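You operate a simulated robot arm through the tools that you are given. There is no shell and no other tool. Be economical: measure what you need, move in short steps, check, and stop when the job is done.

The job below is to be done with a simulated two-armed robot. You get a single attempt, and the scene is never put back.

TASK
Open the left drawer, take the orange pad and put it in the inside of the left counter drawer, then shut the drawer. Open the top workbench drawer, take the teal pad and leave it in the inside of the top workbench drawer, then shut the drawer. Stack the 32 mm steel puck from the top of the tool trolley on top of the 28 mm steel puck. Pick up the carton labelled "hose" from the right end of the blue trolley with one hand, pass it to the other hand and put it in the inside of the orange tray. Stack the blue rubber block from the top of the workbench on top of the red rubber block. Do these in any order. Set down upright: orange pad, teal pad, carton.

Only the result counts: the job must be done as asked and must still hold three seconds after the hand-in. Knocking over, shifting, dropping, spilling or breaking anything else fails it.

THE ROBOT
Two 7-joint arms with four-finger grippers on one trunk, on a base that drives. Base frame: it is fixed to the floor where the robot stands at the start and does not move with it; the origin is under the middle of the robot, x ahead of it, y to its left, z up. Units: m, rad, N and s.
The left shoulder is at the start at [0.04, 0.181, 1.13], the right one opposite. With the tool pointing down near the work surface each hand reaches from about 0.1 to 0.78 m from the robot's upright axis, wherever it stands, measured 20 degrees to its own side. Places, roughly: carton [-1.75, -2, 0.75]; inside of the left counter drawer [0.9, -0.2, 0.8]; inside of the orange tray (15x21 cm) [0.84, -1.52, 0.9]; inside of the top workbench drawer [-0.7, 2.1, 0.7]; left drawer [0.8, 0, 0.8]; orange pad (5x4x4 cm) [-2.2, -0.2, 0.6]; rubber block [-1.25, 2.25, 0.75]; steel puck [-1.75, -0.25, 1]; teal pad (5x4x4 cm) [-2.2, -0.4, 0.6]; top workbench drawer [-0.7, 2, 0.7]. Payload 3.67 kg a hand.
The tool frame of a hand sits at the grasp point between the pads (the TCP): z along the fingers, y along the line on which they close. The tips reach 0.028 m beyond it. Largest opening 0.112 m; the body of the gripper starts 0.073 m behind the TCP.
Orientation is told as [roll, pitch, yaw] about the base's x, y, z axes, in that order, counted from this pose: with the fingers straight down and closing along the base's y, the tool's x points along the base's -x, its y along +y and its z along -z.

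THE INTERFACE
- The arms move only by the tool send_rows. It takes "left_increments", "right_increments" or both (then of equal length, played together; a hand with none holds still); each is a list of rows, each a list of 7 numbers: the shift along the base's x, y, z in m, then the turn, a rotation vector about the base's x, y, z in rad, then the finger opening in m, from 0 to 0.112. In form: [[dx, dy, dz, rx, ry, rz, gripper], ...]. A call has 1 to 10 rows; each row is the pose to reach, as a shift and turn from the pose commanded when the call began. A row lasts 0.2 s, in which the tool goes at most 0.05 m and 0.15 rad; a call with a longer step from one row to the next is refused whole, and so is a gripper value outside its range. Where a pose cannot be reached the arm comes as near as it can. A force on the tool above 40 N (or 10 N above the force at the start of the call, whichever is more), or a blocked arm, ends the call early, and 0.2 s more pass. The fingers move at their own pace and stop on an object; they squeeze with about 38 N. The grip force told is the motor's: it shows also when the fingers shut on nothing. Time passes only in rows, and 0.2 s behind the last, so rows that repeat a pose let the fingers close. The reply holds the time, the measured pose of the TCP, the force on the tool along the base axes, the opening and the grip force, in the units named above and with some noise, with the torque about the TCP (base axes, N m) and any sound that the robot's microphone picked up.
- Cameras (640 x 400 px; columns grow to the right, rows downward): "scene" is now at [0.1058, -0.0094, 1.3548]; the picture's right is [-0.12, -0.99, 0.00], its down [-0.61, 0.07, -0.79] and it looks along [0.78, -0.09, -0.62] (base axes); focal length 267 px, centre (320, 200). "left" rides on the left gripper at [0.06, 0.018, -0.104] in its tool frame; the picture's right is [-0.29, 0.96, 0.00], its down [-0.80, -0.24, -0.55] and it looks along [-0.53, -0.16, 0.83] (tool axes); focal length 234 px, centre (320, 200). "right" rides on the right gripper at [0.06, -0.018, -0.104] in its tool frame; the picture's right is [0.29, 0.96, 0.00], its down [-0.80, 0.24, -0.55] and it looks along [-0.53, 0.16, 0.83] (tool axes); focal length 234 px, centre (320, 200). There is no depth. A picture from a camera that has moved, and an enlarged one, comes with that camera's place and axes in the base frame and with its lens.
- snapshot(camera): a new picture of that camera. No time passes.
- raise_lower(by): slides the trunk up (or, below 0, down) by that many m; the arms and the scene camera ride with it, the base frame stays. It gives what a move gives, with no picture.
- base_move(legs): drives the robot by 1 to 6 legs, each [ahead, left, turn to the left] in m, m and rad, along the robot's own axes; the way and the turn of a leg run together, so that a leg with both is an arc; at most 1.5 m and 3.142 rad a leg. The arms and the cameras ride along, it lands a little off, and it stops where it bumps. It gives what a move gives.
- pan_tilt(pan, tilt): turns the head with the scene camera to pan (to the left, within 1.501 rad either way) and tilt (down, from -0.506 to 1.204), counted from straight ahead of the robot. It gives what a move gives.
- zoom(camera, box): a new picture of the part [left, top, right, bottom] of that camera's present view, enlarged. No time passes.
- close_job(): hands the job in; it is judged then, once.

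Go step by step. Nothing tells you exact positions but the pictures and the camera data: compare them with the known pose of the tool, close in by small moves and look again before you grip or let go. The budget is 217 turns and 212 pictures, counting those below and the enlarged ones. Unless the task says otherwise, let go and move clear before handing in, and close with one line.

The tools are called after "Emit:" as name(argument=value, ...) on one line, values as JSON. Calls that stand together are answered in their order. send_rows: Moves the arms, as the interface text tells. Its arguments: {"type":"object","properties":{"left_increments":{"type":"array","items":{"type":"array","items":{"type":"number"}}},"right_increments":{"type":"array","items":{"type":"array","items":{"type":"number"}}}},"required":[]} The other tools are called the same way: raise_lower (by) slides the trunk up or down; base_move (legs) drives the base; pan_tilt (pan, tilt) turns the head that bears the scene camera; snapshot (camera) takes a picture; zoom (camera, box) takes an enlarged picture of a part of a camera's view; close_job () hands the job in.

At the start:

```text
time: 0.0
left_tool_pos: [0.4905, 0.1293, 1.0906]
left_orientation: [0.001, -0.001, -0.001]
left_force: [-0.5, -0.4, 0.0]
left_wrist_torque: [0.01, 0.0, 0.02]
left_opening: 0.1121
left_finger_force: 0.2
right_tool_pos: [0.5349, -0.2349, 1.0414]
right_orientation: [0.001, -0.001, -0.001]
right_force: [0.0, 0.3, 0.0]
right_wrist_torque: [-0.01, 0.0, 0.01]
right_opening: 0.112
right_finger_force: 0.0
trunk travel left (down, up): [-0.25, 0.264]
robot x, y, heading: [-0.0002, -0.0002, -0.002]
head pan, tilt: [-0.119, 0.661]
```

scene: 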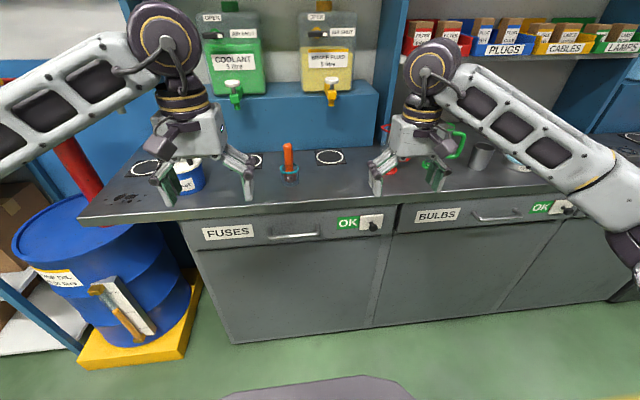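
right: 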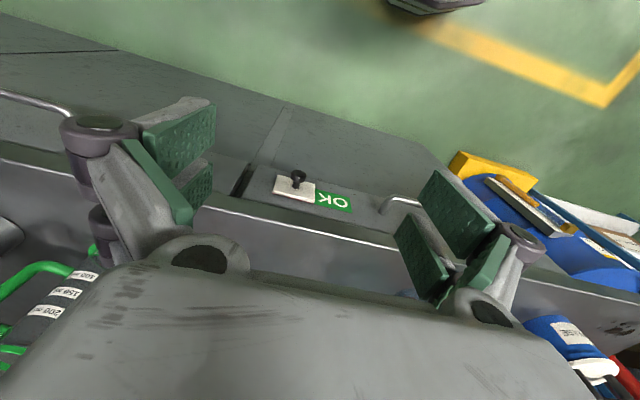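
left: 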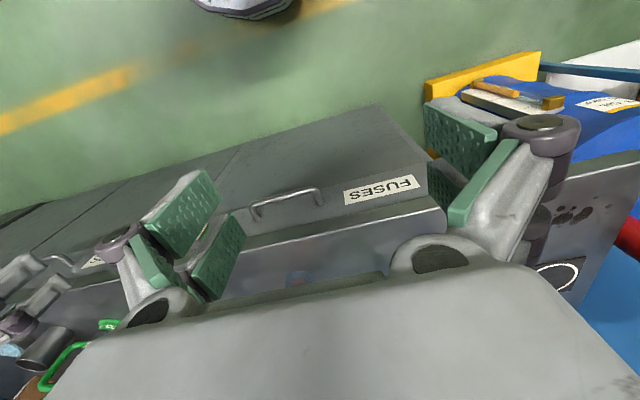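

I see a counter ahead with two drawers (FUSES on the left, BULBS on the right), each with an OK tag and some knob or latch. I'll look closer and survey the room first.

Emit:
zoom(camera="scene", box=[180, 180, 420, 330])

Emit:
pan_tilt(pan=1.5, tilt=0.4)

```text
2.67 times, centred on (300, 255) of scene
camera zoom: at [0.1058, -0.0094, 1.3548], right [-0.12, -0.99, 0.0], down [-0.61, 0.07, -0.79], along [0.78, -0.09, -0.62], focal length 712 px, centre (373, 53)
```

zoom: 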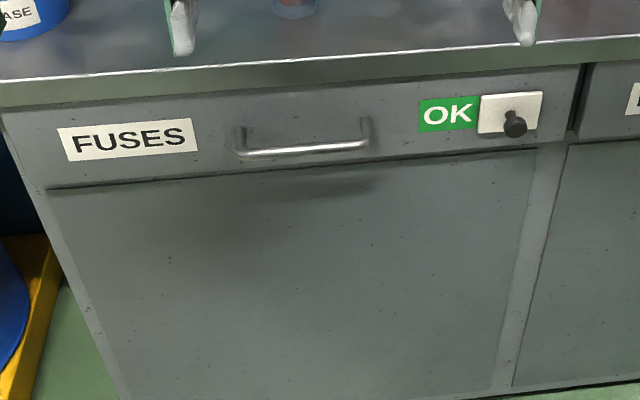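

```text
time: 1.7
left_tool_pos: [0.4907, 0.1292, 1.0901]
left_orientation: [0.001, 0.001, 0.0]
left_force: [0.3, 1.0, -0.1]
left_wrist_torque: [0.0, -0.01, 0.02]
left_opening: 0.1121
left_finger_force: 0.1
right_tool_pos: [0.5347, -0.2353, 1.0426]
right_orientation: [-0.001, 0.002, -0.001]
right_force: [-0.4, 0.4, -0.3]
right_wrist_torque: [-0.02, 0.02, 0.0]
right_opening: 0.1119
right_finger_force: 0.2
trunk travel left (down, up): [-0.25, 0.264]
robot x, y, heading: [-0.0018, -0.0009, 0.002]
head pan, tilt: [1.499, 0.4]
```

The FUSES drawer has a horizontal bar handle and a small plate with a knob that reads OK. Next I look at the room to the left.

Emit:
snapshot(camera="scene")

Emit:
base_move(legs=[[-0.4, 0, 0], [0, 0, 1.57]])

Emit:
snapshot(camera="scene")

```text
207 pictures are left
camera scene: at [0.0268, 0.0932, 1.3784], right [1.0, -0.07, 0.0], down [-0.03, -0.39, -0.92], along [0.07, 0.92, -0.39], focal length 267 px, centre (320, 200)
```

scene: 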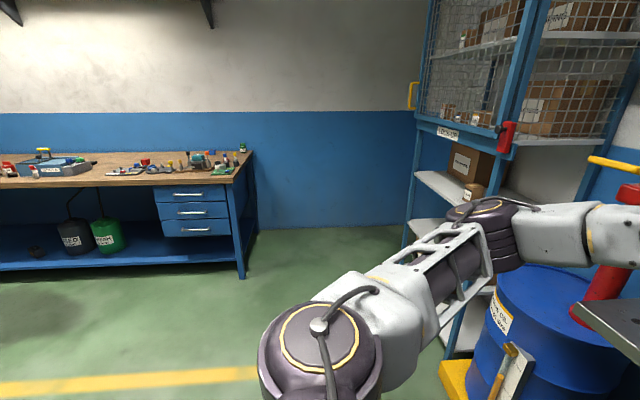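

```text
time: 8.4
left_tool_pos: [-0.5307, 0.4898, 1.0891]
left_orientation: [0.0, 0.0, 1.565]
left_force: [-0.1, 1.0, -0.6]
left_wrist_torque: [-0.01, -0.01, 0.02]
left_opening: 0.112
left_finger_force: 0.1
right_tool_pos: [-0.1653, 0.5325, 1.0424]
right_orientation: [0.0, 0.0, 1.565]
right_force: [-0.5, -0.5, -0.5]
right_wrist_torque: [0.03, -0.04, -0.02]
right_opening: 0.112
right_finger_force: 0.0
trunk travel left (down, up): [-0.25, 0.264]
robot x, y, heading: [-0.4076, 0.0009, 1.564]
head pan, tilt: [1.499, 0.4]
```

```text
206 pictures are left
camera scene: at [-0.4972, 0.0274, 1.3784], right [0.08, 1.0, 0.0], down [0.39, -0.03, -0.92], along [-0.92, 0.07, -0.39], focal length 267 px, centre (320, 200)
```

scene: 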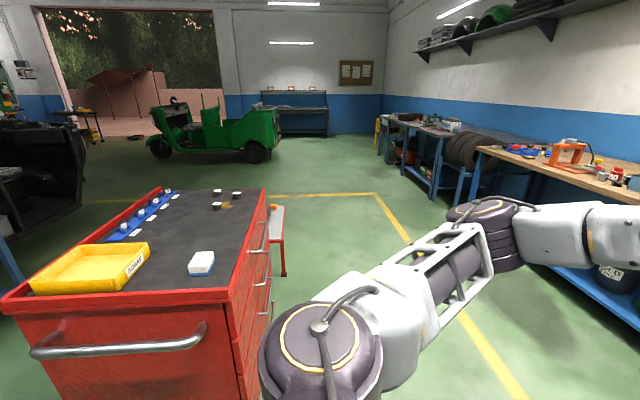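

The red tool trolley is near (-1.5, -0.2), a small red stand with pads behind it, and the workbench is on the +y wall. I look at the remaining area, toward the carton at (-1.75, -2).

Emit:
zoom(camera="scene", box=[140, 170, 300, 270])

Emit:
base_move(legs=[[0, 0, 1.0]])

Emit:
snapshot(camera="scene")

```text
4.00 times, centred on (220, 220) of scene
camera zoom: at [-0.4972, 0.0274, 1.3784], right [0.08, 1.0, 0.0], down [0.39, -0.03, -0.92], along [-0.92, 0.07, -0.39], focal length 1069 px, centre (720, 120)
```

zoom: 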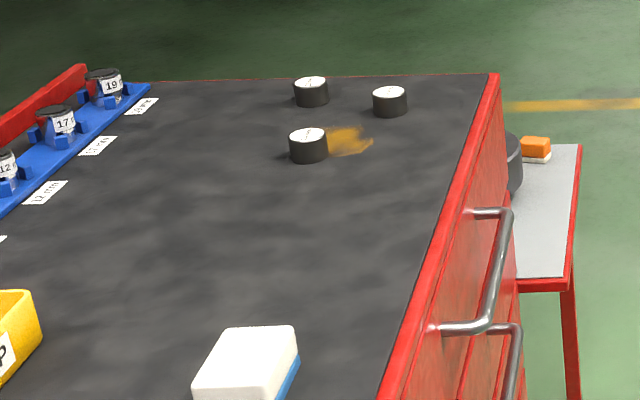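

```text
time: 11.6
left_tool_pos: [-0.8847, 0.1629, 1.0891]
left_orientation: [0.0, 0.0, 2.558]
left_force: [0.1, 0.3, -0.9]
left_wrist_torque: [0.01, 0.0, -0.01]
left_opening: 0.1121
left_finger_force: 0.0
right_tool_pos: [-0.722, 0.4908, 1.0422]
right_orientation: [-0.002, 0.0, 2.559]
right_force: [0.5, 0.6, 0.5]
right_wrist_torque: [-0.01, -0.01, 0.01]
right_opening: 0.1119
right_finger_force: 0.0
trunk travel left (down, up): [-0.25, 0.264]
robot x, y, heading: [-0.4025, -0.0028, 2.553]
head pan, tilt: [1.499, 0.4]
```

```text
204 pictures are left
camera scene: at [-0.4782, -0.0627, 1.3784], right [-0.79, 0.61, 0.0], down [0.24, 0.31, -0.92], along [-0.56, -0.73, -0.39], focal length 267 px, centre (320, 200)
```

scene: 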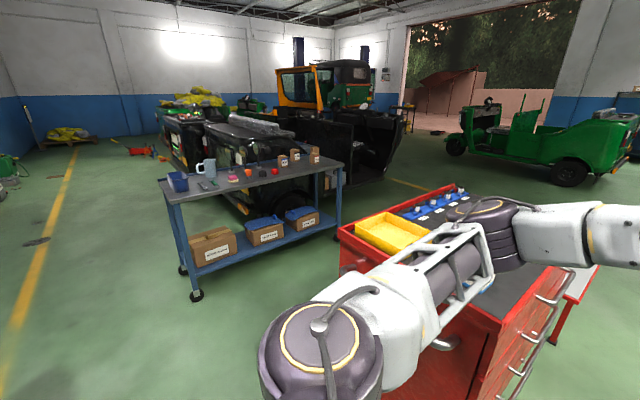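

The blue trolley with cartons stands near (-1.5, -2). I'll do the pucks first: drive to the +y side of the red trolley, facing -y.

Emit:
base_move(legs=[[0, 0, -0.983], [0.45, 1.25, 0], [0, 0, 3.14]])

Emit:
pan_tilt(pan=0.0, tilt=0.7)

Emit:
snapshot(camera="scene")

```text
time: 29.3
left_tool_pos: [-1.598, -0.0475, 1.0905]
left_orientation: [0.0, 0.0, -1.621]
left_force: [-0.1, -0.2, -0.4]
left_wrist_torque: [-0.01, 0.02, 0.02]
left_opening: 0.112
left_finger_force: 0.2
right_tool_pos: [-1.9634, -0.0727, 1.0423]
right_orientation: [0.001, -0.001, -1.622]
right_force: [0.9, -0.2, -0.4]
right_wrist_torque: [-0.02, -0.03, 0.01]
right_opening: 0.1118
right_finger_force: 0.1
trunk travel left (down, up): [-0.25, 0.264]
robot x, y, heading: [-1.7061, 0.4503, -1.62]
head pan, tilt: [1.499, 0.4]
```

```text
time: 30.9
left_tool_pos: [-1.5981, -0.0474, 1.0892]
left_orientation: [0.0, 0.0, -1.62]
left_force: [0.7, 0.5, -0.1]
left_wrist_torque: [-0.03, 0.01, 0.02]
left_opening: 0.1119
left_finger_force: 0.1
right_tool_pos: [-1.965, -0.0717, 1.0427]
right_orientation: [0.002, 0.001, -1.621]
right_force: [-0.1, 0.6, 0.4]
right_wrist_torque: [-0.02, -0.02, -0.03]
right_opening: 0.1121
right_finger_force: 0.0
trunk travel left (down, up): [-0.25, 0.264]
robot x, y, heading: [-1.7042, 0.4494, -1.618]
head pan, tilt: [0.0, 0.7]
```

```text
203 pictures are left
camera scene: at [-1.7071, 0.3456, 1.3516], right [-1.0, 0.05, 0.0], down [0.03, 0.64, -0.76], along [-0.04, -0.76, -0.64], focal length 267 px, centre (320, 200)
```

scene: 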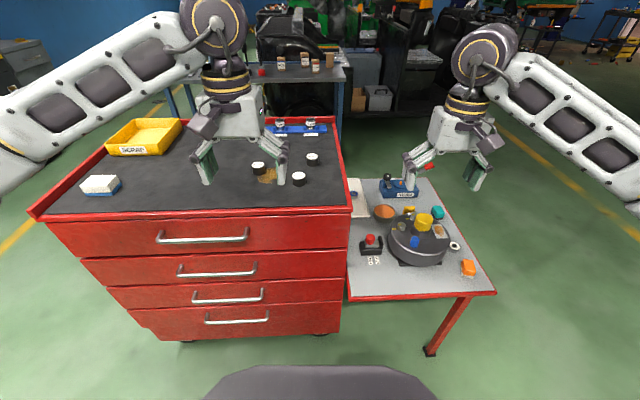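

The pucks sit on the trolley top; on the side table is a turntable with small objects, a button and a lever. I zoom in on both.

Emit:
zoom(camera="scene", box=[340, 160, 500, 300])

Emit:
zoom(camera="scene", box=[230, 140, 340, 210])

Emit:
snapshot(camera="right")

Emit:
snapshot(camera="left")

```text
2.86 times, centred on (420, 230) of scene
camera zoom: at [-1.7071, 0.3456, 1.3516], right [-1.0, 0.05, 0.0], down [0.03, 0.64, -0.76], along [-0.04, -0.76, -0.64], focal length 763 px, centre (34, 114)
```

zoom: 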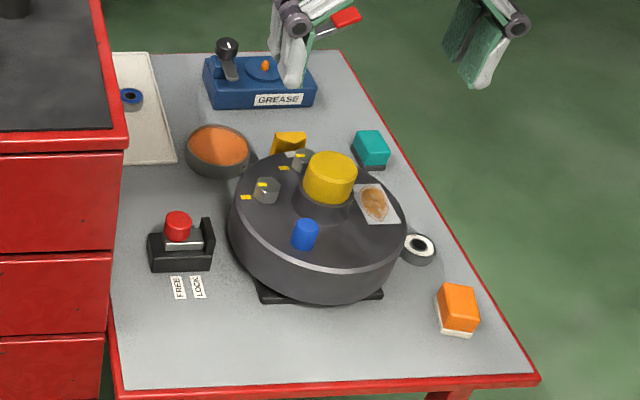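

```text
5.71 times, centred on (285, 175) of scene
camera zoom: at [-1.7071, 0.3456, 1.3516], right [-1.0, 0.05, 0.0], down [0.03, 0.64, -0.76], along [-0.04, -0.76, -0.64], focal length 1527 px, centre (520, 343)
```

zoom: 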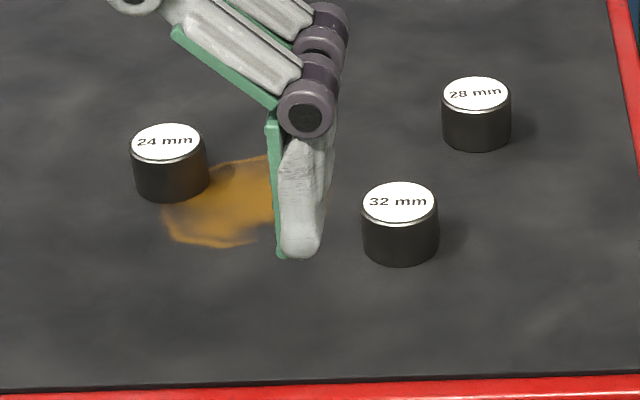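

```text
200 pictures are left
camera right: at [-1.9791, -0.0118, 1.146], right [0.97, 0.24, 0.0], down [0.2, -0.81, 0.55], along [0.13, -0.54, -0.83], focal length 234 px, centre (320, 200)
```

right: 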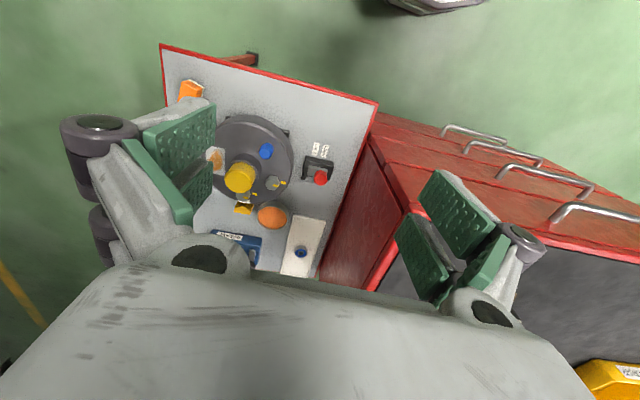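

```text
199 pictures are left
camera left: at [-1.5771, 0.0112, 1.1942], right [0.94, -0.34, 0.0], down [-0.28, -0.78, 0.55], along [-0.19, -0.52, -0.83], focal length 234 px, centre (320, 200)
```

left: 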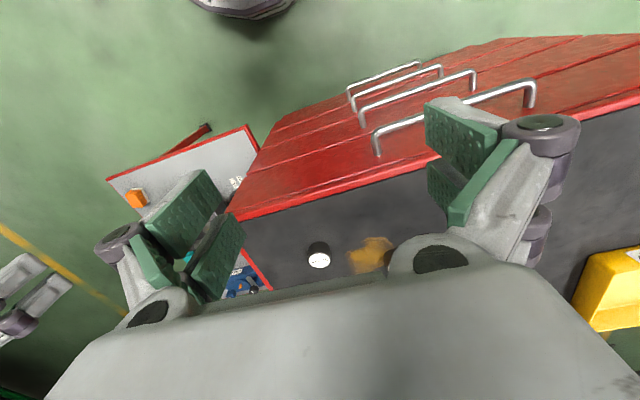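

Pucks estimated (top z≈0.93): 32 mm at (-1.678,-0.262), 28 mm at (-1.717,-0.361), 24 mm at (-1.559,-0.321). I move the base slightly closer and bring the left hand above the 32 mm puck.

Emit:
base_move(legs=[[0.08, 0, 0.05]])

```text
time: 31.9
left_tool_pos: [-1.5764, -0.1253, 1.0895]
left_orientation: [0.0, 0.001, -1.571]
left_force: [-0.8, -0.7, -0.8]
left_wrist_torque: [0.05, 0.03, 0.01]
left_opening: 0.1117
left_finger_force: 0.1
right_tool_pos: [-1.9402, -0.1689, 1.0406]
right_orientation: [-0.001, 0.003, -1.572]
right_force: [-0.2, -0.4, -0.5]
right_wrist_torque: [0.04, -0.02, 0.03]
right_opening: 0.1119
right_finger_force: 0.2
trunk travel left (down, up): [-0.25, 0.264]
robot x, y, heading: [-1.7033, 0.3683, -1.569]
head pan, tilt: [0.0, 0.7]
```

Bringing the left hand above the 32 mm puck.

Emit:
send_rows(left_increments=[[-0.025, -0.034, -0.02, 0, 0, 0, 0.08], [-0.05, -0.068, -0.04, 0, 0, 0, 0.08], [-0.076, -0.102, -0.06, 0, 0, 0, 0.08], [-0.102, -0.137, -0.08, 0, 0, 0, 0.08], [-0.102, -0.137, -0.08, 0, 0, 0, 0.08]])

Emit:
snapshot(camera="left")

Emit:
zoom(camera="scene", box=[230, 120, 390, 220])

```text
time: 33.1
left_tool_pos: [-1.6782, -0.2604, 1.0104]
left_orientation: [0.002, 0.0, -1.571]
left_force: [0.0, 0.7, 0.1]
left_wrist_torque: [-0.02, 0.03, 0.03]
left_opening: 0.08
left_finger_force: 0.0
right_tool_pos: [-1.9392, -0.1664, 1.0425]
right_orientation: [-0.001, 0.0, -1.573]
right_force: [-1.1, 0.4, 0.9]
right_wrist_torque: [-0.02, 0.05, 0.02]
right_opening: 0.1117
right_finger_force: 0.0
trunk travel left (down, up): [-0.25, 0.264]
robot x, y, heading: [-1.7052, 0.3661, -1.572]
head pan, tilt: [0.0, 0.7]
```

```text
198 pictures are left
camera left: at [-1.6593, -0.2017, 1.1153], right [0.96, -0.29, 0.0], down [-0.24, -0.8, 0.55], along [-0.16, -0.53, -0.83], focal length 234 px, centre (320, 200)
```

left: 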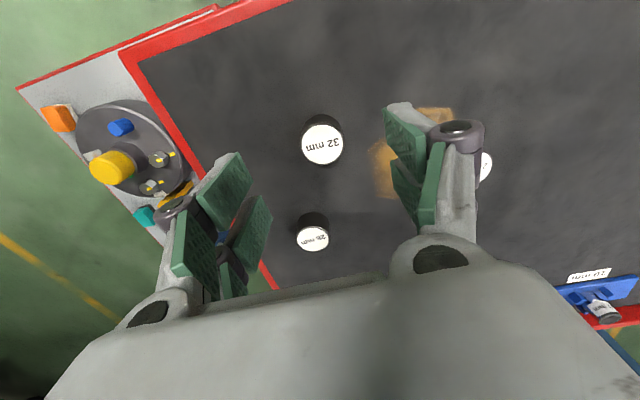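

```text
4.00 times, centred on (310, 170) of scene
camera zoom: at [-1.7032, 0.2633, 1.3517], right [-1.0, 0.0, 0.0], down [0.0, 0.64, -0.77], along [0.0, -0.77, -0.64], focal length 1069 px, centre (360, 320)
```

zoom: 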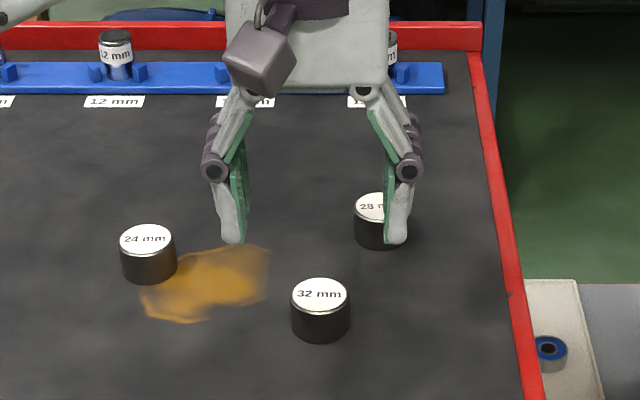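

The 32 mm puck is at about (-1.678,-0.268) with its top near 0.925. I descend, then close.

Emit:
send_rows(left_increments=[[0, -0.007, -0.035, 0, 0, 0, 0.08], [0, -0.008, -0.065, 0, 0, 0, 0.08], [0, -0.008, -0.074, 0, 0, 0, 0.08]])

Emit:
snapshot(camera="left")

Emit:
zoom(camera="scene", box=[230, 120, 390, 220])

```text
time: 34.0
left_tool_pos: [-1.6773, -0.2683, 0.9366]
left_orientation: [0.001, 0.0, -1.572]
left_force: [-0.9, -0.2, -0.3]
left_wrist_torque: [0.02, 0.01, 0.01]
left_opening: 0.0799
left_finger_force: 0.1
right_tool_pos: [-1.9402, -0.1673, 1.041]
right_orientation: [-0.001, 0.001, -1.572]
right_force: [0.1, -0.4, 0.2]
right_wrist_torque: [0.02, -0.01, -0.02]
right_opening: 0.1121
right_finger_force: 0.1
trunk travel left (down, up): [-0.25, 0.264]
robot x, y, heading: [-1.7022, 0.3695, -1.576]
head pan, tilt: [0.0, 0.7]
```

```text
196 pictures are left
camera left: at [-1.6598, -0.2098, 1.0414], right [0.96, -0.29, 0.0], down [-0.24, -0.8, 0.55], along [-0.16, -0.53, -0.83], focal length 234 px, centre (320, 200)
```

left: 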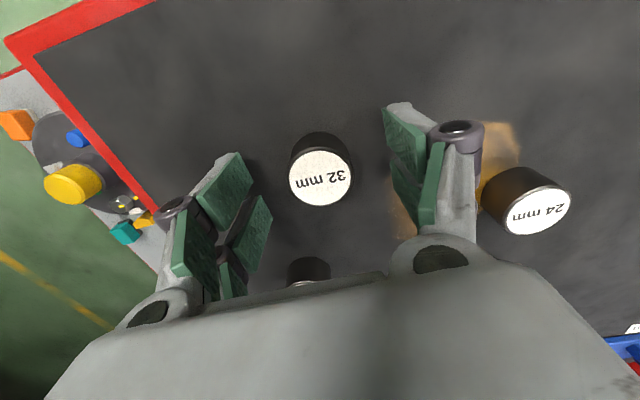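

```text
4.00 times, centred on (310, 170) of scene
camera zoom: at [-1.7045, 0.2622, 1.3516], right [-1.0, 0.0, 0.0], down [0.0, 0.64, -0.76], along [0.0, -0.76, -0.64], focal length 1069 px, centre (360, 320)
```

zoom: 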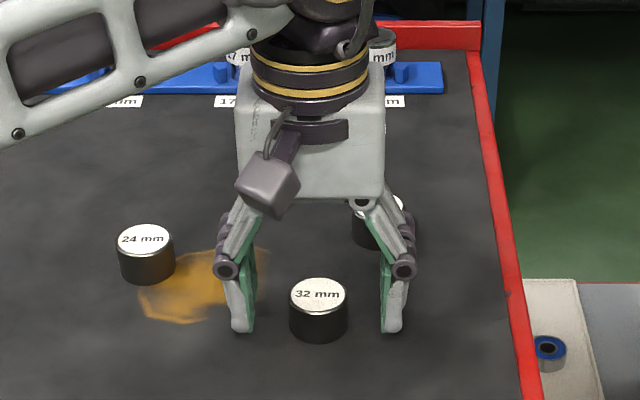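

Well centred. I go 4 mm lower and close.

Emit:
send_rows(left_increments=[[0, -0.001, -0.004, 0, 0, 0, 0.08], [0, -0.001, -0.004, 0, 0, 0, 0.045], [0, -0.001, -0.004, 0, 0, 0, 0.02], [0, -0.001, -0.004, 0, 0, 0, 0.02]])

Emit:
zoom(camera="scene", box=[230, 120, 390, 220])

```text
time: 35.0
left_tool_pos: [-1.6775, -0.2682, 0.9326]
left_orientation: [0.0, -0.001, -1.571]
left_force: [0.7, 0.1, -0.2]
left_wrist_torque: [0.01, 0.03, 0.02]
left_opening: 0.0357
left_finger_force: 38.9
right_tool_pos: [-1.9412, -0.1675, 1.0417]
right_orientation: [-0.001, 0.001, -1.573]
right_force: [-0.3, -0.2, -0.2]
right_wrist_torque: [0.0, 0.02, -0.01]
right_opening: 0.112
right_finger_force: 0.1
trunk travel left (down, up): [-0.25, 0.264]
robot x, y, heading: [-1.7008, 0.364, -1.572]
head pan, tilt: [0.0, 0.7]
```

```text
4.00 times, centred on (310, 170) of scene
camera zoom: at [-1.7042, 0.2625, 1.3516], right [-1.0, 0.0, 0.0], down [0.0, 0.64, -0.76], along [0.0, -0.76, -0.64], focal length 1069 px, centre (360, 320)
```

zoom: 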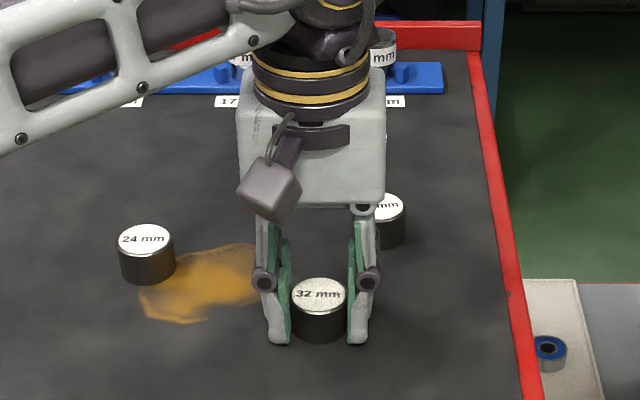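

Gripped (36 mm). Lift and carry above the 28 mm puck.

Emit:
send_rows(left_increments=[[0, 0, 0.04, 0, 0, 0, 0.02], [0, 0, 0.065, 0, 0, 0, 0.02], [-0.014, -0.034, 0.065, 0, 0, 0, 0.02], [-0.028, -0.07, 0.065, 0, 0, 0, 0.02], [-0.04, -0.102, 0.065, 0, 0, 0, 0.02], [-0.04, -0.102, 0.065, 0, 0, 0, 0.02]])

Emit:
snapshot(camera="left")

Emit:
zoom(camera="scene", box=[270, 120, 390, 195])

Emit:
snapshot(camera="right")

```text
time: 36.4
left_tool_pos: [-1.7152, -0.3727, 0.9983]
left_orientation: [-0.002, 0.002, -1.576]
left_force: [0.3, 0.7, -2.3]
left_wrist_torque: [-0.02, -0.05, 0.02]
left_opening: 0.0359
left_finger_force: 38.1
right_tool_pos: [-1.9389, -0.1686, 1.0421]
right_orientation: [-0.002, 0.002, -1.572]
right_force: [1.4, -0.4, 0.2]
right_wrist_torque: [0.03, 0.13, 0.02]
right_opening: 0.1122
right_finger_force: 0.0
trunk travel left (down, up): [-0.25, 0.264]
robot x, y, heading: [-1.704, 0.3651, -1.573]
head pan, tilt: [0.0, 0.7]
```

```text
193 pictures are left
camera left: at [-1.6967, -0.3147, 1.1023], right [0.96, -0.29, 0.0], down [-0.24, -0.8, 0.55], along [-0.16, -0.53, -0.83], focal length 234 px, centre (320, 200)
```

left: 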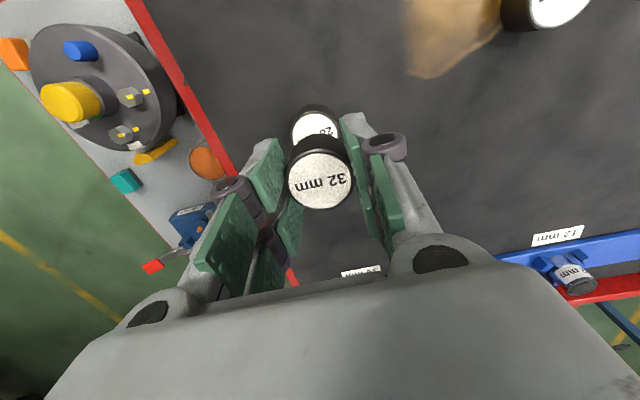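

```text
5.33 times, centred on (330, 158) of scene
camera zoom: at [-1.7014, 0.2607, 1.3514], right [-1.0, 0.0, 0.0], down [0.0, 0.65, -0.76], along [0.0, -0.76, -0.65], focal length 1425 px, centre (267, 427)
```

zoom: 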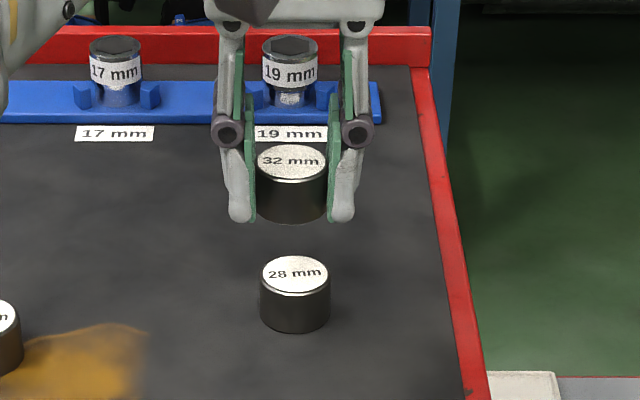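

```text
191 pictures are left
camera right: at [-1.9561, -0.1092, 1.1459], right [0.96, 0.29, 0.0], down [0.24, -0.8, 0.55], along [0.16, -0.53, -0.83], focal length 234 px, centre (320, 200)
```

right: 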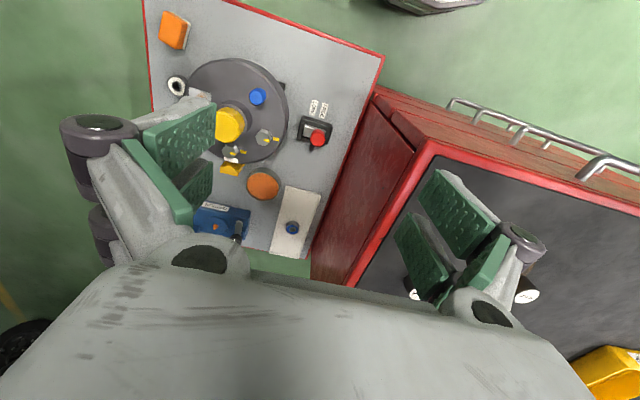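

Nearly aligned; I correct by (-1, +6) mm, lower to about 12 mm above, and look again.

Emit:
send_rows(left_increments=[[-0.001, 0.006, -0.015, 0, 0, 0, 0.02], [-0.001, 0.006, -0.026, 0, 0, 0, 0.02], [-0.001, 0.006, -0.026, 0, 0, 0, 0.02]])

Emit:
zoom(camera="left", box=[260, 90, 380, 220])

Emit:
zoom(camera="scene", box=[290, 130, 370, 180])

```text
time: 37.1
left_tool_pos: [-1.7205, -0.3653, 0.9722]
left_orientation: [0.0, 0.001, -1.57]
left_force: [-0.4, 0.1, -2.9]
left_wrist_torque: [-0.02, -0.03, -0.02]
left_opening: 0.0357
left_finger_force: 38.5
right_tool_pos: [-1.9408, -0.1676, 1.0416]
right_orientation: [0.0, -0.001, -1.572]
right_force: [-0.3, 0.8, 0.3]
right_wrist_torque: [0.02, 0.01, 0.0]
right_opening: 0.112
right_finger_force: 0.1
trunk travel left (down, up): [-0.25, 0.264]
robot x, y, heading: [-1.7007, 0.3696, -1.573]
head pan, tilt: [0.0, 0.7]
```

```text
3.08 times, centred on (320, 155) of left
camera zoom: at [-1.702, -0.3073, 1.0775], right [0.96, -0.29, 0.0], down [-0.24, -0.8, 0.55], along [-0.16, -0.53, -0.83], focal length 720 px, centre (320, 338)
```

zoom: 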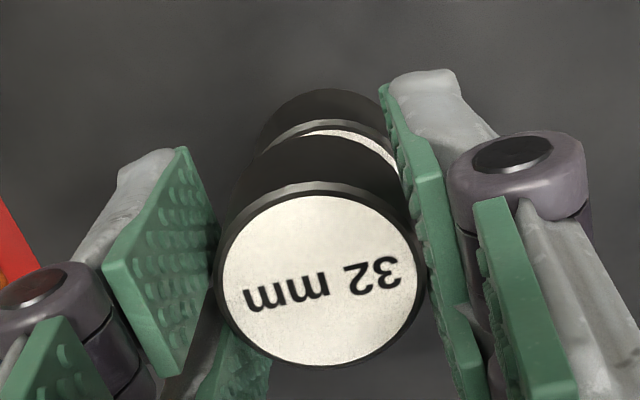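

```text
8.00 times, centred on (330, 155) of scene
camera zoom: at [-1.7048, 0.2626, 1.3516], right [-1.0, 0.0, 0.0], down [0.0, 0.64, -0.76], along [0.0, -0.76, -0.64], focal length 2137 px, centre (240, 560)
```

zoom: 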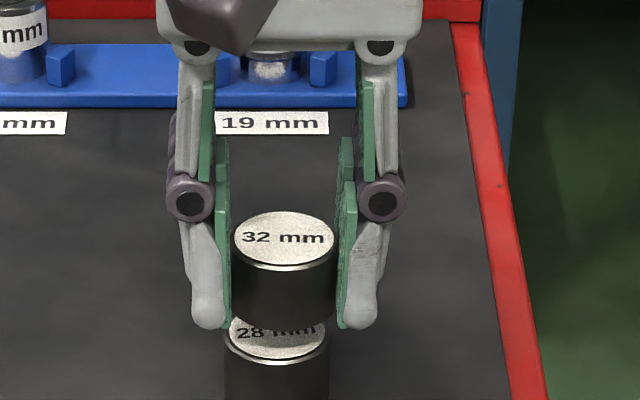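

Aligned within 3 mm; I correct x by +2.5 mm and lower to contact.

Emit:
send_rows(left_increments=[[0.0025, -0.0005, -0.006, 0, 0, 0, 0.02], [0.0025, -0.0005, -0.011, 0, 0, 0, 0.02], [0.0025, -0.0005, -0.0125, 0, 0, 0, 0.02]])

Emit:
zoom(camera="scene", box=[290, 130, 370, 180])

```text
time: 38.0
left_tool_pos: [-1.7161, -0.3663, 0.9588]
left_orientation: [0.0, 0.001, -1.572]
left_force: [-0.5, 0.5, 4.0]
left_wrist_torque: [0.03, 0.07, -0.02]
left_opening: 0.0356
left_finger_force: 38.2
right_tool_pos: [-1.9404, -0.1669, 1.0417]
right_orientation: [0.0, 0.0, -1.573]
right_force: [-1.1, 0.7, 0.9]
right_wrist_torque: [-0.01, 0.01, 0.01]
right_opening: 0.1119
right_finger_force: 0.1
trunk travel left (down, up): [-0.25, 0.264]
robot x, y, heading: [-1.7025, 0.3639, -1.576]
head pan, tilt: [0.0, 0.7]
```

```text
8.00 times, centred on (330, 155) of scene
camera zoom: at [-1.7043, 0.2629, 1.3517], right [-1.0, 0.0, 0.0], down [0.0, 0.64, -0.76], along [0.0, -0.76, -0.64], focal length 2137 px, centre (240, 560)
```

zoom: 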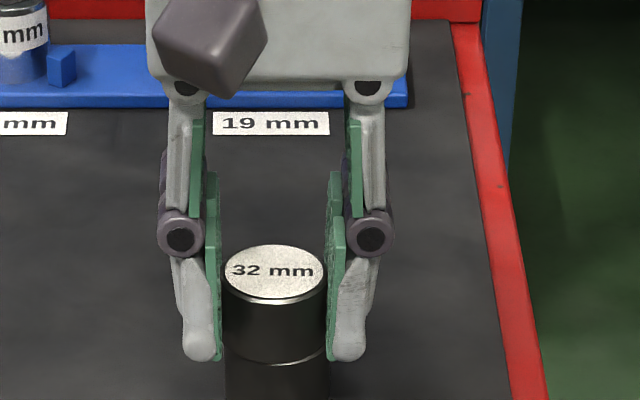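

Contact felt (about 6 N change) and the pucks look coaxial. I open and retreat straight up.

Emit:
send_rows(left_increments=[[0, 0, 0, 0, 0, 0, 0.05], [0, 0, 0, 0, 0, 0, 0.08], [0, 0, 0, 0, 0, 0, 0.1], [0, 0, 0.04, 0, 0, 0, 0.1], [0, 0, 0.08, 0, 0, 0, 0.1], [0, 0, 0.12, 0, 0, 0, 0.1]])

Emit:
zoom(camera="scene", box=[250, 120, 410, 220])

```text
time: 39.4
left_tool_pos: [-1.7088, -0.3552, 1.0781]
left_orientation: [-0.001, 0.001, -1.574]
left_force: [0.7, -0.5, 0.5]
left_wrist_torque: [-0.04, -0.01, 0.0]
left_opening: 0.1
left_finger_force: 0.0
left hand out of reach, approached as far as the arm can: row 6
right_tool_pos: [-1.9389, -0.1671, 1.0429]
right_orientation: [-0.002, 0.0, -1.572]
right_force: [0.9, 1.0, 0.1]
right_wrist_torque: [-0.03, 0.04, 0.01]
right_opening: 0.1122
right_finger_force: 0.2
trunk travel left (down, up): [-0.25, 0.264]
robot x, y, heading: [-1.6989, 0.3685, -1.573]
head pan, tilt: [0.0, 0.7]
```

```text
4.00 times, centred on (330, 170) of scene
camera zoom: at [-1.702, 0.2628, 1.3516], right [-1.0, 0.0, 0.0], down [0.0, 0.64, -0.76], along [0.0, -0.76, -0.64], focal length 1069 px, centre (280, 320)
```

zoom: 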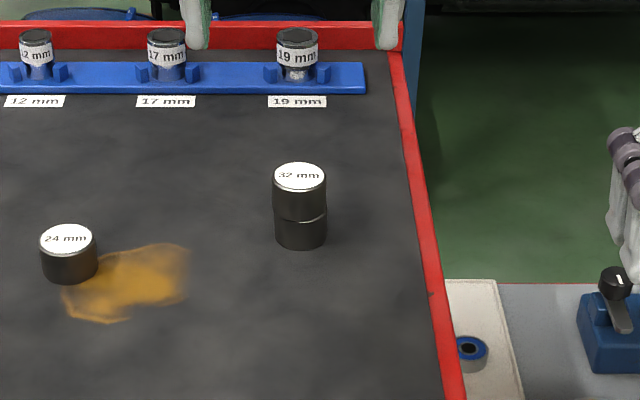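

The stack stands. Next the teal pad at about (-2.213,-0.415, top 0.63): I drive to the west side of the side table, facing +x.

Emit:
base_move(legs=[[-0.35, 0, 0], [0, -1.13, 0], [0, 0, 1.57], [0, -1.02, 0]])

Emit:
pan_tilt(pan=0.0, tilt=0.9)

Emit:
snapshot(camera="scene")

```text
time: 56.1
left_tool_pos: [-2.073, -0.2627, 1.0774]
left_orientation: [0.0, 0.0, 0.017]
left_force: [0.4, -0.1, 0.2]
left_wrist_torque: [0.0, 0.04, -0.01]
left_opening: 0.1003
left_finger_force: 0.1
right_tool_pos: [-2.2569, -0.4944, 1.0417]
right_orientation: [0.0, 0.0, 0.018]
right_force: [-0.3, 0.5, 1.4]
right_wrist_torque: [-0.02, 0.01, 0.0]
right_opening: 0.112
right_finger_force: 0.1
trunk travel left (down, up): [-0.25, 0.264]
robot x, y, heading: [-2.7988, -0.2679, 0.018]
head pan, tilt: [0.0, 0.7]
```

```text
time: 56.9
left_tool_pos: [-2.0722, -0.2621, 1.0767]
left_orientation: [0.0, 0.0, 0.019]
left_force: [0.1, -0.8, -0.6]
left_wrist_torque: [-0.05, -0.01, 0.03]
left_opening: 0.0999
left_finger_force: 0.2
right_tool_pos: [-2.2579, -0.4938, 1.0418]
right_orientation: [0.0, 0.001, 0.017]
right_force: [-0.1, -0.1, -0.6]
right_wrist_torque: [-0.01, 0.0, 0.0]
right_opening: 0.1118
right_finger_force: 0.0
trunk travel left (down, up): [-0.25, 0.264]
robot x, y, heading: [-2.7948, -0.2685, 0.016]
head pan, tilt: [0.0, 0.901]
```

```text
186 pictures are left
camera scene: at [-2.6999, -0.2654, 1.3355], right [0.02, -1.0, 0.0], down [-0.78, -0.01, -0.62], along [0.62, 0.01, -0.78], focal length 267 px, centre (320, 200)
```

scene: 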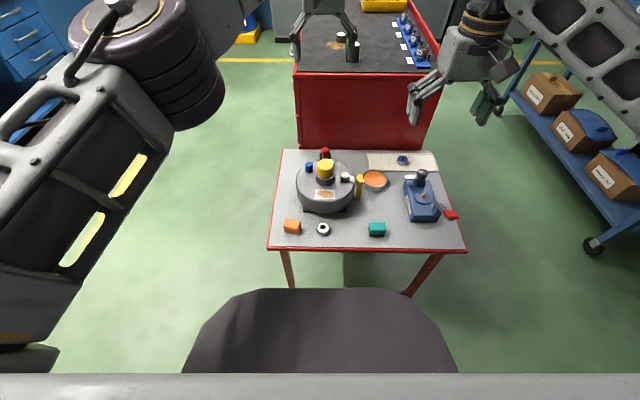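

Both pads are on the table edge nearest me. I pull the left hand back/up, lower the trunk, and move the right hand above the teal pad.

Emit:
send_rows(left_increments=[[-0.04, 0.02, 0.02, 0, 0, 0, 0.1], [-0.08, 0.04, 0.04, 0, 0, 0, 0.1], [-0.12, 0.06, 0.06, 0, 0, 0, 0.1], [-0.16, 0.08, 0.08, 0, 0, 0, 0.1], [-0.2, 0.1, 0.1, 0, 0, 0, 0.1]], right_increments=[[0.01, 0.02, 0, 0, 0, 0, 0.08], [0.02, 0.04, 0, 0, 0, 0, 0.08], [0.03, 0.06, 0, 0, 0, 0, 0.08], [0.03, 0.065, 0, 0, 0, 0, 0.08], [0.03, 0.065, 0, 0, 0, 0, 0.08]])

Emit:
raise_lower(by=-0.22)

Emit:
snapshot(camera="right")

Emit:
zoom(camera="scene", box=[260, 140, 480, 277])

```text
time: 58.1
left_tool_pos: [-2.2755, -0.1626, 1.1799]
left_orientation: [0.0, -0.001, 0.019]
left_force: [-0.6, -0.2, 0.5]
left_wrist_torque: [0.0, -0.02, 0.01]
left_opening: 0.1002
left_finger_force: 0.1
right_tool_pos: [-2.2268, -0.4296, 1.0422]
right_orientation: [-0.003, -0.002, 0.017]
right_force: [-0.5, -0.3, -0.2]
right_wrist_torque: [-0.03, -0.02, 0.01]
right_opening: 0.0799
right_finger_force: 0.0
trunk travel left (down, up): [-0.25, 0.264]
robot x, y, heading: [-2.7979, -0.2664, 0.018]
head pan, tilt: [0.0, 0.901]
```

```text
time: 60.4
left_tool_pos: [-2.2723, -0.1626, 0.9593]
left_orientation: [-0.001, 0.0, 0.018]
left_force: [-0.5, 0.7, 0.1]
left_wrist_torque: [0.01, 0.01, 0.0]
left_opening: 0.0999
left_finger_force: 0.1
right_tool_pos: [-2.2258, -0.4308, 0.8209]
right_orientation: [0.001, 0.0, 0.018]
right_force: [0.8, -1.0, -0.4]
right_wrist_torque: [-0.01, 0.01, -0.01]
right_opening: 0.0799
right_finger_force: 0.0
trunk travel left (down, up): [-0.03, 0.484]
robot x, y, heading: [-2.7986, -0.2695, 0.018]
head pan, tilt: [0.0, 0.901]
```

```text
185 pictures are left
camera right: at [-2.2852, -0.4491, 0.9248], right [-0.3, 0.95, 0.0], down [0.79, 0.25, 0.55], along [0.53, 0.17, -0.83], focal length 234 px, centre (320, 200)
```

right: 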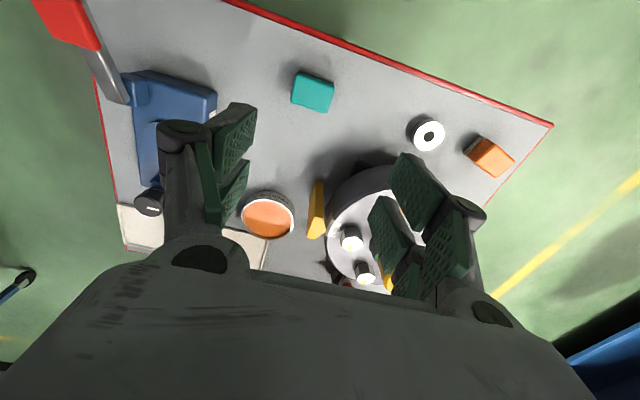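

```text
2.91 times, centred on (370, 208) of scene
camera zoom: at [-2.7002, -0.2654, 1.1146], right [0.02, -1.0, 0.0], down [-0.78, -0.01, -0.62], along [0.62, 0.01, -0.78], focal length 777 px, centre (174, 175)
```

zoom: 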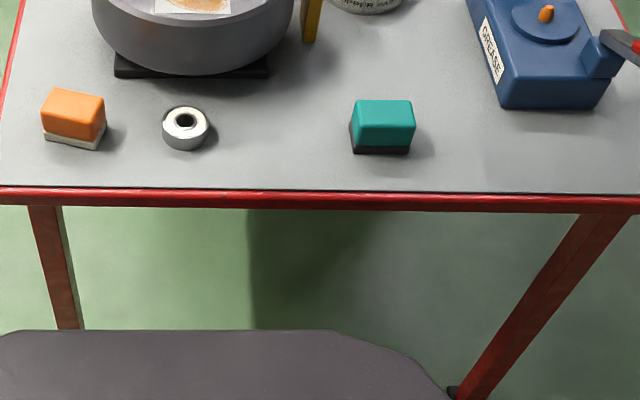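

Teal pad centre about (-2.237,-0.441), top ≈0.62, aligned with the axes. I descend to just above and check.

Emit:
send_rows(right_increments=[[-0.005, -0.005, -0.045, 0, 0, 0, 0.08], [-0.011, -0.01, -0.09, 0, 0, 0, 0.08], [-0.011, -0.01, -0.13, 0, 0, 0, 0.08], [-0.011, -0.01, -0.155, 0, 0, 0, 0.08], [-0.011, -0.01, -0.155, 0, 0, 0, 0.08]])

Emit:
snapshot(camera="right")

Emit:
zoom(camera="scene", box=[300, 160, 460, 260])

```text
time: 61.6
left_tool_pos: [-2.2755, -0.1628, 0.9592]
left_orientation: [0.001, 0.0, 0.017]
left_force: [0.6, -0.1, 0.7]
left_wrist_torque: [-0.01, 0.0, -0.02]
left_opening: 0.1
left_finger_force: 0.0
right_tool_pos: [-2.2377, -0.4389, 0.6636]
right_orientation: [0.001, 0.0, 0.017]
right_force: [0.8, 0.2, 0.0]
right_wrist_torque: [0.01, 0.0, 0.0]
right_opening: 0.0799
right_finger_force: 0.1
trunk travel left (down, up): [-0.03, 0.484]
robot x, y, heading: [-2.7944, -0.2672, 0.014]
head pan, tilt: [0.0, 0.901]
```

```text
183 pictures are left
camera right: at [-2.296, -0.458, 0.768], right [-0.3, 0.95, 0.0], down [0.79, 0.25, 0.55], along [0.53, 0.17, -0.83], focal length 234 px, centre (320, 200)
```

right: 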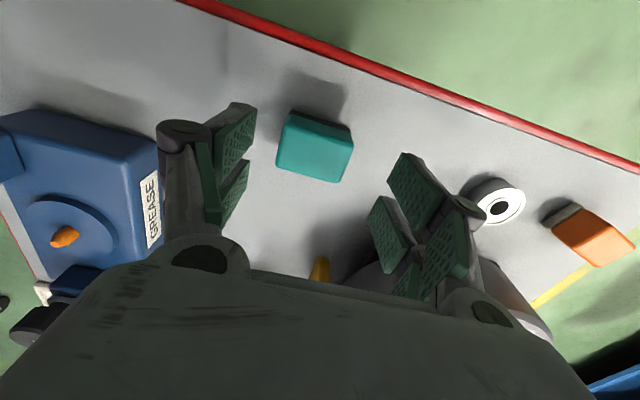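

```text
4.00 times, centred on (380, 210) of scene
camera zoom: at [-2.7001, -0.2654, 1.1146], right [0.02, -1.0, 0.0], down [-0.78, -0.01, -0.62], along [0.62, 0.01, -0.78], focal length 1069 px, centre (80, 160)
```

zoom: 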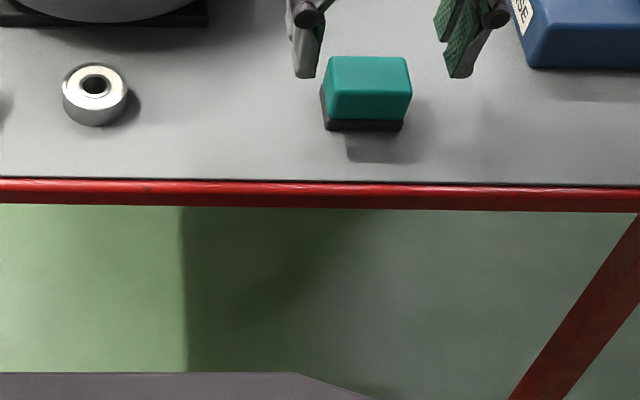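

Offset only 2–4 mm. I descend and grip the teal pad.

Emit:
send_rows(right_increments=[[-0.002, -0.003, -0.03, 0, 0, 0, 0.08], [-0.002, -0.003, -0.049, 0, 0, 0, 0.08], [-0.002, -0.003, -0.049, 0, 0, 0, 0.055], [-0.002, -0.003, -0.049, 0, 0, 0, 0.03], [-0.002, -0.003, -0.049, 0, 0, 0, 0.03]])

Emit:
zoom(camera="scene", box=[300, 160, 460, 260])

```text
time: 62.8
left_tool_pos: [-2.2737, -0.1639, 0.9577]
left_orientation: [0.001, 0.0, 0.018]
left_force: [0.8, -0.1, -0.6]
left_wrist_torque: [0.01, 0.02, 0.02]
left_opening: 0.1001
left_finger_force: 0.1
right_tool_pos: [-2.2396, -0.4434, 0.614]
right_orientation: [0.002, 0.0, 0.017]
right_force: [0.4, -0.1, 0.3]
right_wrist_torque: [-0.03, -0.01, 0.03]
right_opening: 0.0496
right_finger_force: 37.8
trunk travel left (down, up): [-0.03, 0.484]
robot x, y, heading: [-2.7951, -0.2676, 0.016]
head pan, tilt: [0.0, 0.901]
```

```text
4.00 times, centred on (380, 210) of scene
camera zoom: at [-2.7, -0.2654, 1.1146], right [0.02, -1.0, 0.0], down [-0.78, -0.01, -0.62], along [0.62, 0.01, -0.78], focal length 1069 px, centre (80, 160)
```

zoom: 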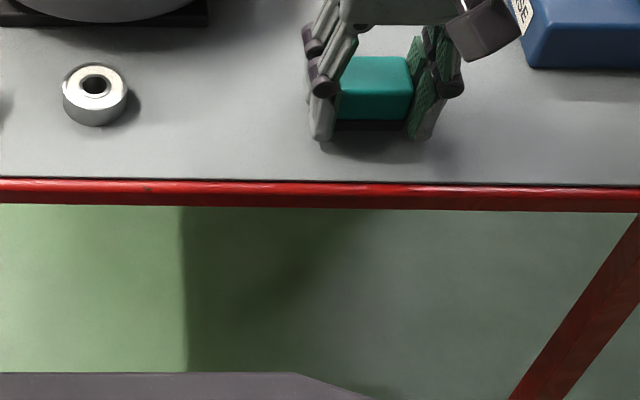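

Teal pad gripped (49.6 mm). I lift it, raise the trunk and drive toward the workbench.

Emit:
send_rows(right_increments=[[0, 0, 0.04, 0, 0, 0, 0.03], [0, 0, 0.09, 0, 0, 0, 0.03], [0, 0, 0.14, 0, 0, 0, 0.03], [0, 0, 0.18, 0, 0, 0, 0.03]])

Emit:
raise_lower(by=0.22)

Emit:
base_move(legs=[[-0.05, 1.17, 0], [1.4, 0, 0], [0.7, 0, 0], [0, 0, 1.555]])

Emit:
pan_tilt(pan=0.0, tilt=0.6)

Emit:
snapshot(camera="scene")

```text
time: 63.8
left_tool_pos: [-2.2735, -0.1639, 0.9578]
left_orientation: [0.0, 0.0, 0.017]
left_force: [-0.4, -0.1, 0.6]
left_wrist_torque: [-0.02, 0.0, 0.05]
left_opening: 0.1
left_finger_force: 0.1
right_tool_pos: [-2.2368, -0.4458, 0.7963]
right_orientation: [0.001, 0.002, 0.019]
right_force: [-0.1, -0.6, -0.4]
right_wrist_torque: [-0.01, 0.01, 0.01]
right_opening: 0.0495
right_finger_force: 37.9
trunk travel left (down, up): [-0.03, 0.484]
robot x, y, heading: [-2.7933, -0.2728, 0.022]
head pan, tilt: [0.0, 0.901]
```

```text
time: 66.1
left_tool_pos: [-2.2734, -0.1632, 1.18]
left_orientation: [0.0, 0.001, 0.018]
left_force: [0.2, 1.0, -0.2]
left_wrist_torque: [0.0, -0.01, 0.01]
left_opening: 0.1001
left_finger_force: 0.1
right_tool_pos: [-2.2365, -0.4462, 1.0162]
right_orientation: [0.0, -0.001, 0.017]
right_force: [0.0, -0.5, -1.1]
right_wrist_torque: [-0.02, 0.01, 0.01]
right_opening: 0.0496
right_finger_force: 38.1
trunk travel left (down, up): [-0.25, 0.264]
robot x, y, heading: [-2.7967, -0.2706, 0.015]
head pan, tilt: [0.0, 0.901]
```

```text
time: 87.1
left_tool_pos: [-0.7566, 1.4287, 1.1796]
left_orientation: [0.0, 0.0, 1.534]
left_force: [-0.2, -0.5, 0.3]
left_wrist_torque: [0.02, 0.0, 0.0]
left_opening: 0.1
left_finger_force: 0.1
right_tool_pos: [-0.473, 1.4503, 1.0165]
right_orientation: [0.0, 0.001, 1.535]
right_force: [-0.5, -0.3, -0.8]
right_wrist_torque: [0.0, -0.02, 0.01]
right_opening: 0.0493
right_finger_force: 37.7
trunk travel left (down, up): [-0.25, 0.264]
robot x, y, heading: [-0.6799, 0.9042, 1.532]
head pan, tilt: [0.0, 0.901]
```

```text
time: 87.9
left_tool_pos: [-0.7571, 1.4282, 1.1786]
left_orientation: [0.0, 0.0, 1.536]
left_force: [-0.4, -0.4, 0.9]
left_wrist_torque: [-0.03, -0.01, 0.03]
left_opening: 0.1001
left_finger_force: 0.0
right_tool_pos: [-0.4716, 1.4492, 1.0157]
right_orientation: [0.0, 0.0, 1.536]
right_force: [0.7, -0.1, 0.2]
right_wrist_torque: [0.0, -0.01, -0.05]
right_opening: 0.0495
right_finger_force: 38.1
trunk travel left (down, up): [-0.25, 0.264]
robot x, y, heading: [-0.6796, 0.9022, 1.534]
head pan, tilt: [0.0, 0.6]
```

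```text
180 pictures are left
camera scene: at [-0.6765, 1.0108, 1.3601], right [1.0, -0.04, 0.0], down [-0.02, -0.57, -0.82], along [0.03, 0.82, -0.57], focal length 267 px, centre (320, 200)
```

scene: 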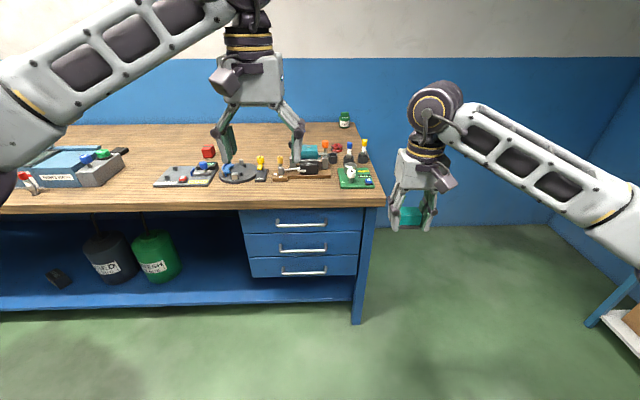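

The bench's drawer unit is straight ahead; I zoom on the drawers and the bench top objects.

Emit:
zoom(camera="scene", box=[230, 170, 390, 290])

Emit:
zoom(camera="scene", box=[10, 100, 390, 220])

```text
3.33 times, centred on (310, 230) of scene
camera zoom: at [-0.6765, 1.0108, 1.3601], right [1.0, -0.04, 0.0], down [-0.02, -0.57, -0.82], along [0.03, 0.82, -0.57], focal length 890 px, centre (353, 100)
```

zoom: 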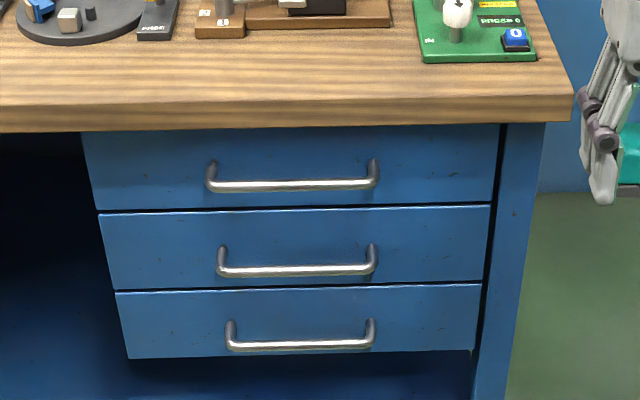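

```text
1.68 times, centred on (200, 160) of scene
camera zoom: at [-0.6765, 1.0108, 1.3601], right [1.0, -0.04, 0.0], down [-0.02, -0.57, -0.82], along [0.03, 0.82, -0.57], focal length 450 px, centre (522, 267)
```

zoom: 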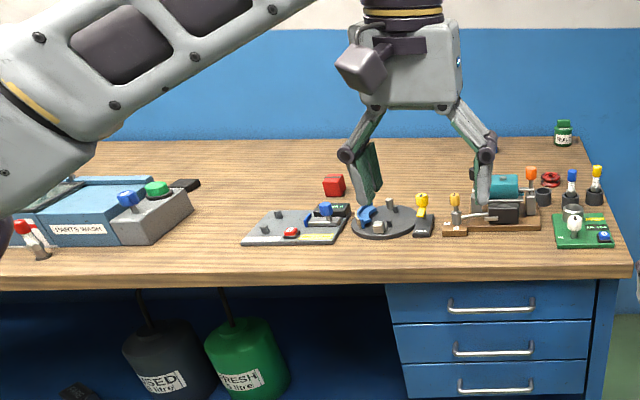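

I drive 0.1 m closer and turn the left hand to point horizontally at the drawer with the fingers closing vertically.

Emit:
base_move(legs=[[0.1, 0, 0.035]])

Emit:
send_rows(left_increments=[[0, -0.01, 0, 0.085, 0.085, -0.085, 0.1], [0, -0.02, 0, 0.17, 0.17, -0.17, 0.1], [0, -0.03, 0, 0.255, 0.255, -0.255, 0.1], [0, -0.04, 0, 0.34, 0.34, -0.34, 0.1], [0, -0.05, 0, 0.425, 0.425, -0.425, 0.1], [0, -0.06, 0, 0.51, 0.51, -0.51, 0.1], [0, -0.07, 0, 0.595, 0.595, -0.595, 0.1], [0, -0.08, 0, 0.68, 0.68, -0.68, 0.1], [0, -0.09, 0, 0.765, 0.765, -0.765, 0.1], [0, -0.1, 0, 0.85, 0.85, -0.85, 0.1]])

```text
time: 89.1
left_tool_pos: [-0.7751, 1.5233, 1.1782]
left_orientation: [0.001, 0.0, 1.574]
left_force: [-0.4, 0.8, -0.6]
left_wrist_torque: [-0.02, 0.02, 0.03]
left_opening: 0.0999
left_finger_force: 0.1
right_tool_pos: [-0.491, 1.5577, 1.0154]
right_orientation: [0.001, 0.0, 1.571]
right_force: [0.7, -0.5, -1.1]
right_wrist_torque: [-0.05, 0.0, 0.0]
right_opening: 0.0495
right_finger_force: 38.0
trunk travel left (down, up): [-0.25, 0.264]
robot x, y, heading: [-0.6818, 0.9996, 1.574]
head pan, tilt: [0.0, 0.6]
```

```text
time: 91.3
left_tool_pos: [-0.7749, 1.4215, 1.1794]
left_orientation: [1.144, -0.28, 0.426]
left_force: [0.3, 0.0, -0.1]
left_wrist_torque: [0.01, -0.02, -0.02]
left_opening: 0.1002
left_finger_force: 0.0
right_tool_pos: [-0.4914, 1.5567, 1.0172]
right_orientation: [-0.001, 0.001, 1.571]
right_force: [-0.3, 0.3, -0.6]
right_wrist_torque: [0.05, 0.01, 0.02]
right_opening: 0.0497
right_finger_force: 38.1
trunk travel left (down, up): [-0.25, 0.264]
robot x, y, heading: [-0.6775, 1.0, 1.573]
head pan, tilt: [0.0, 0.6]
```

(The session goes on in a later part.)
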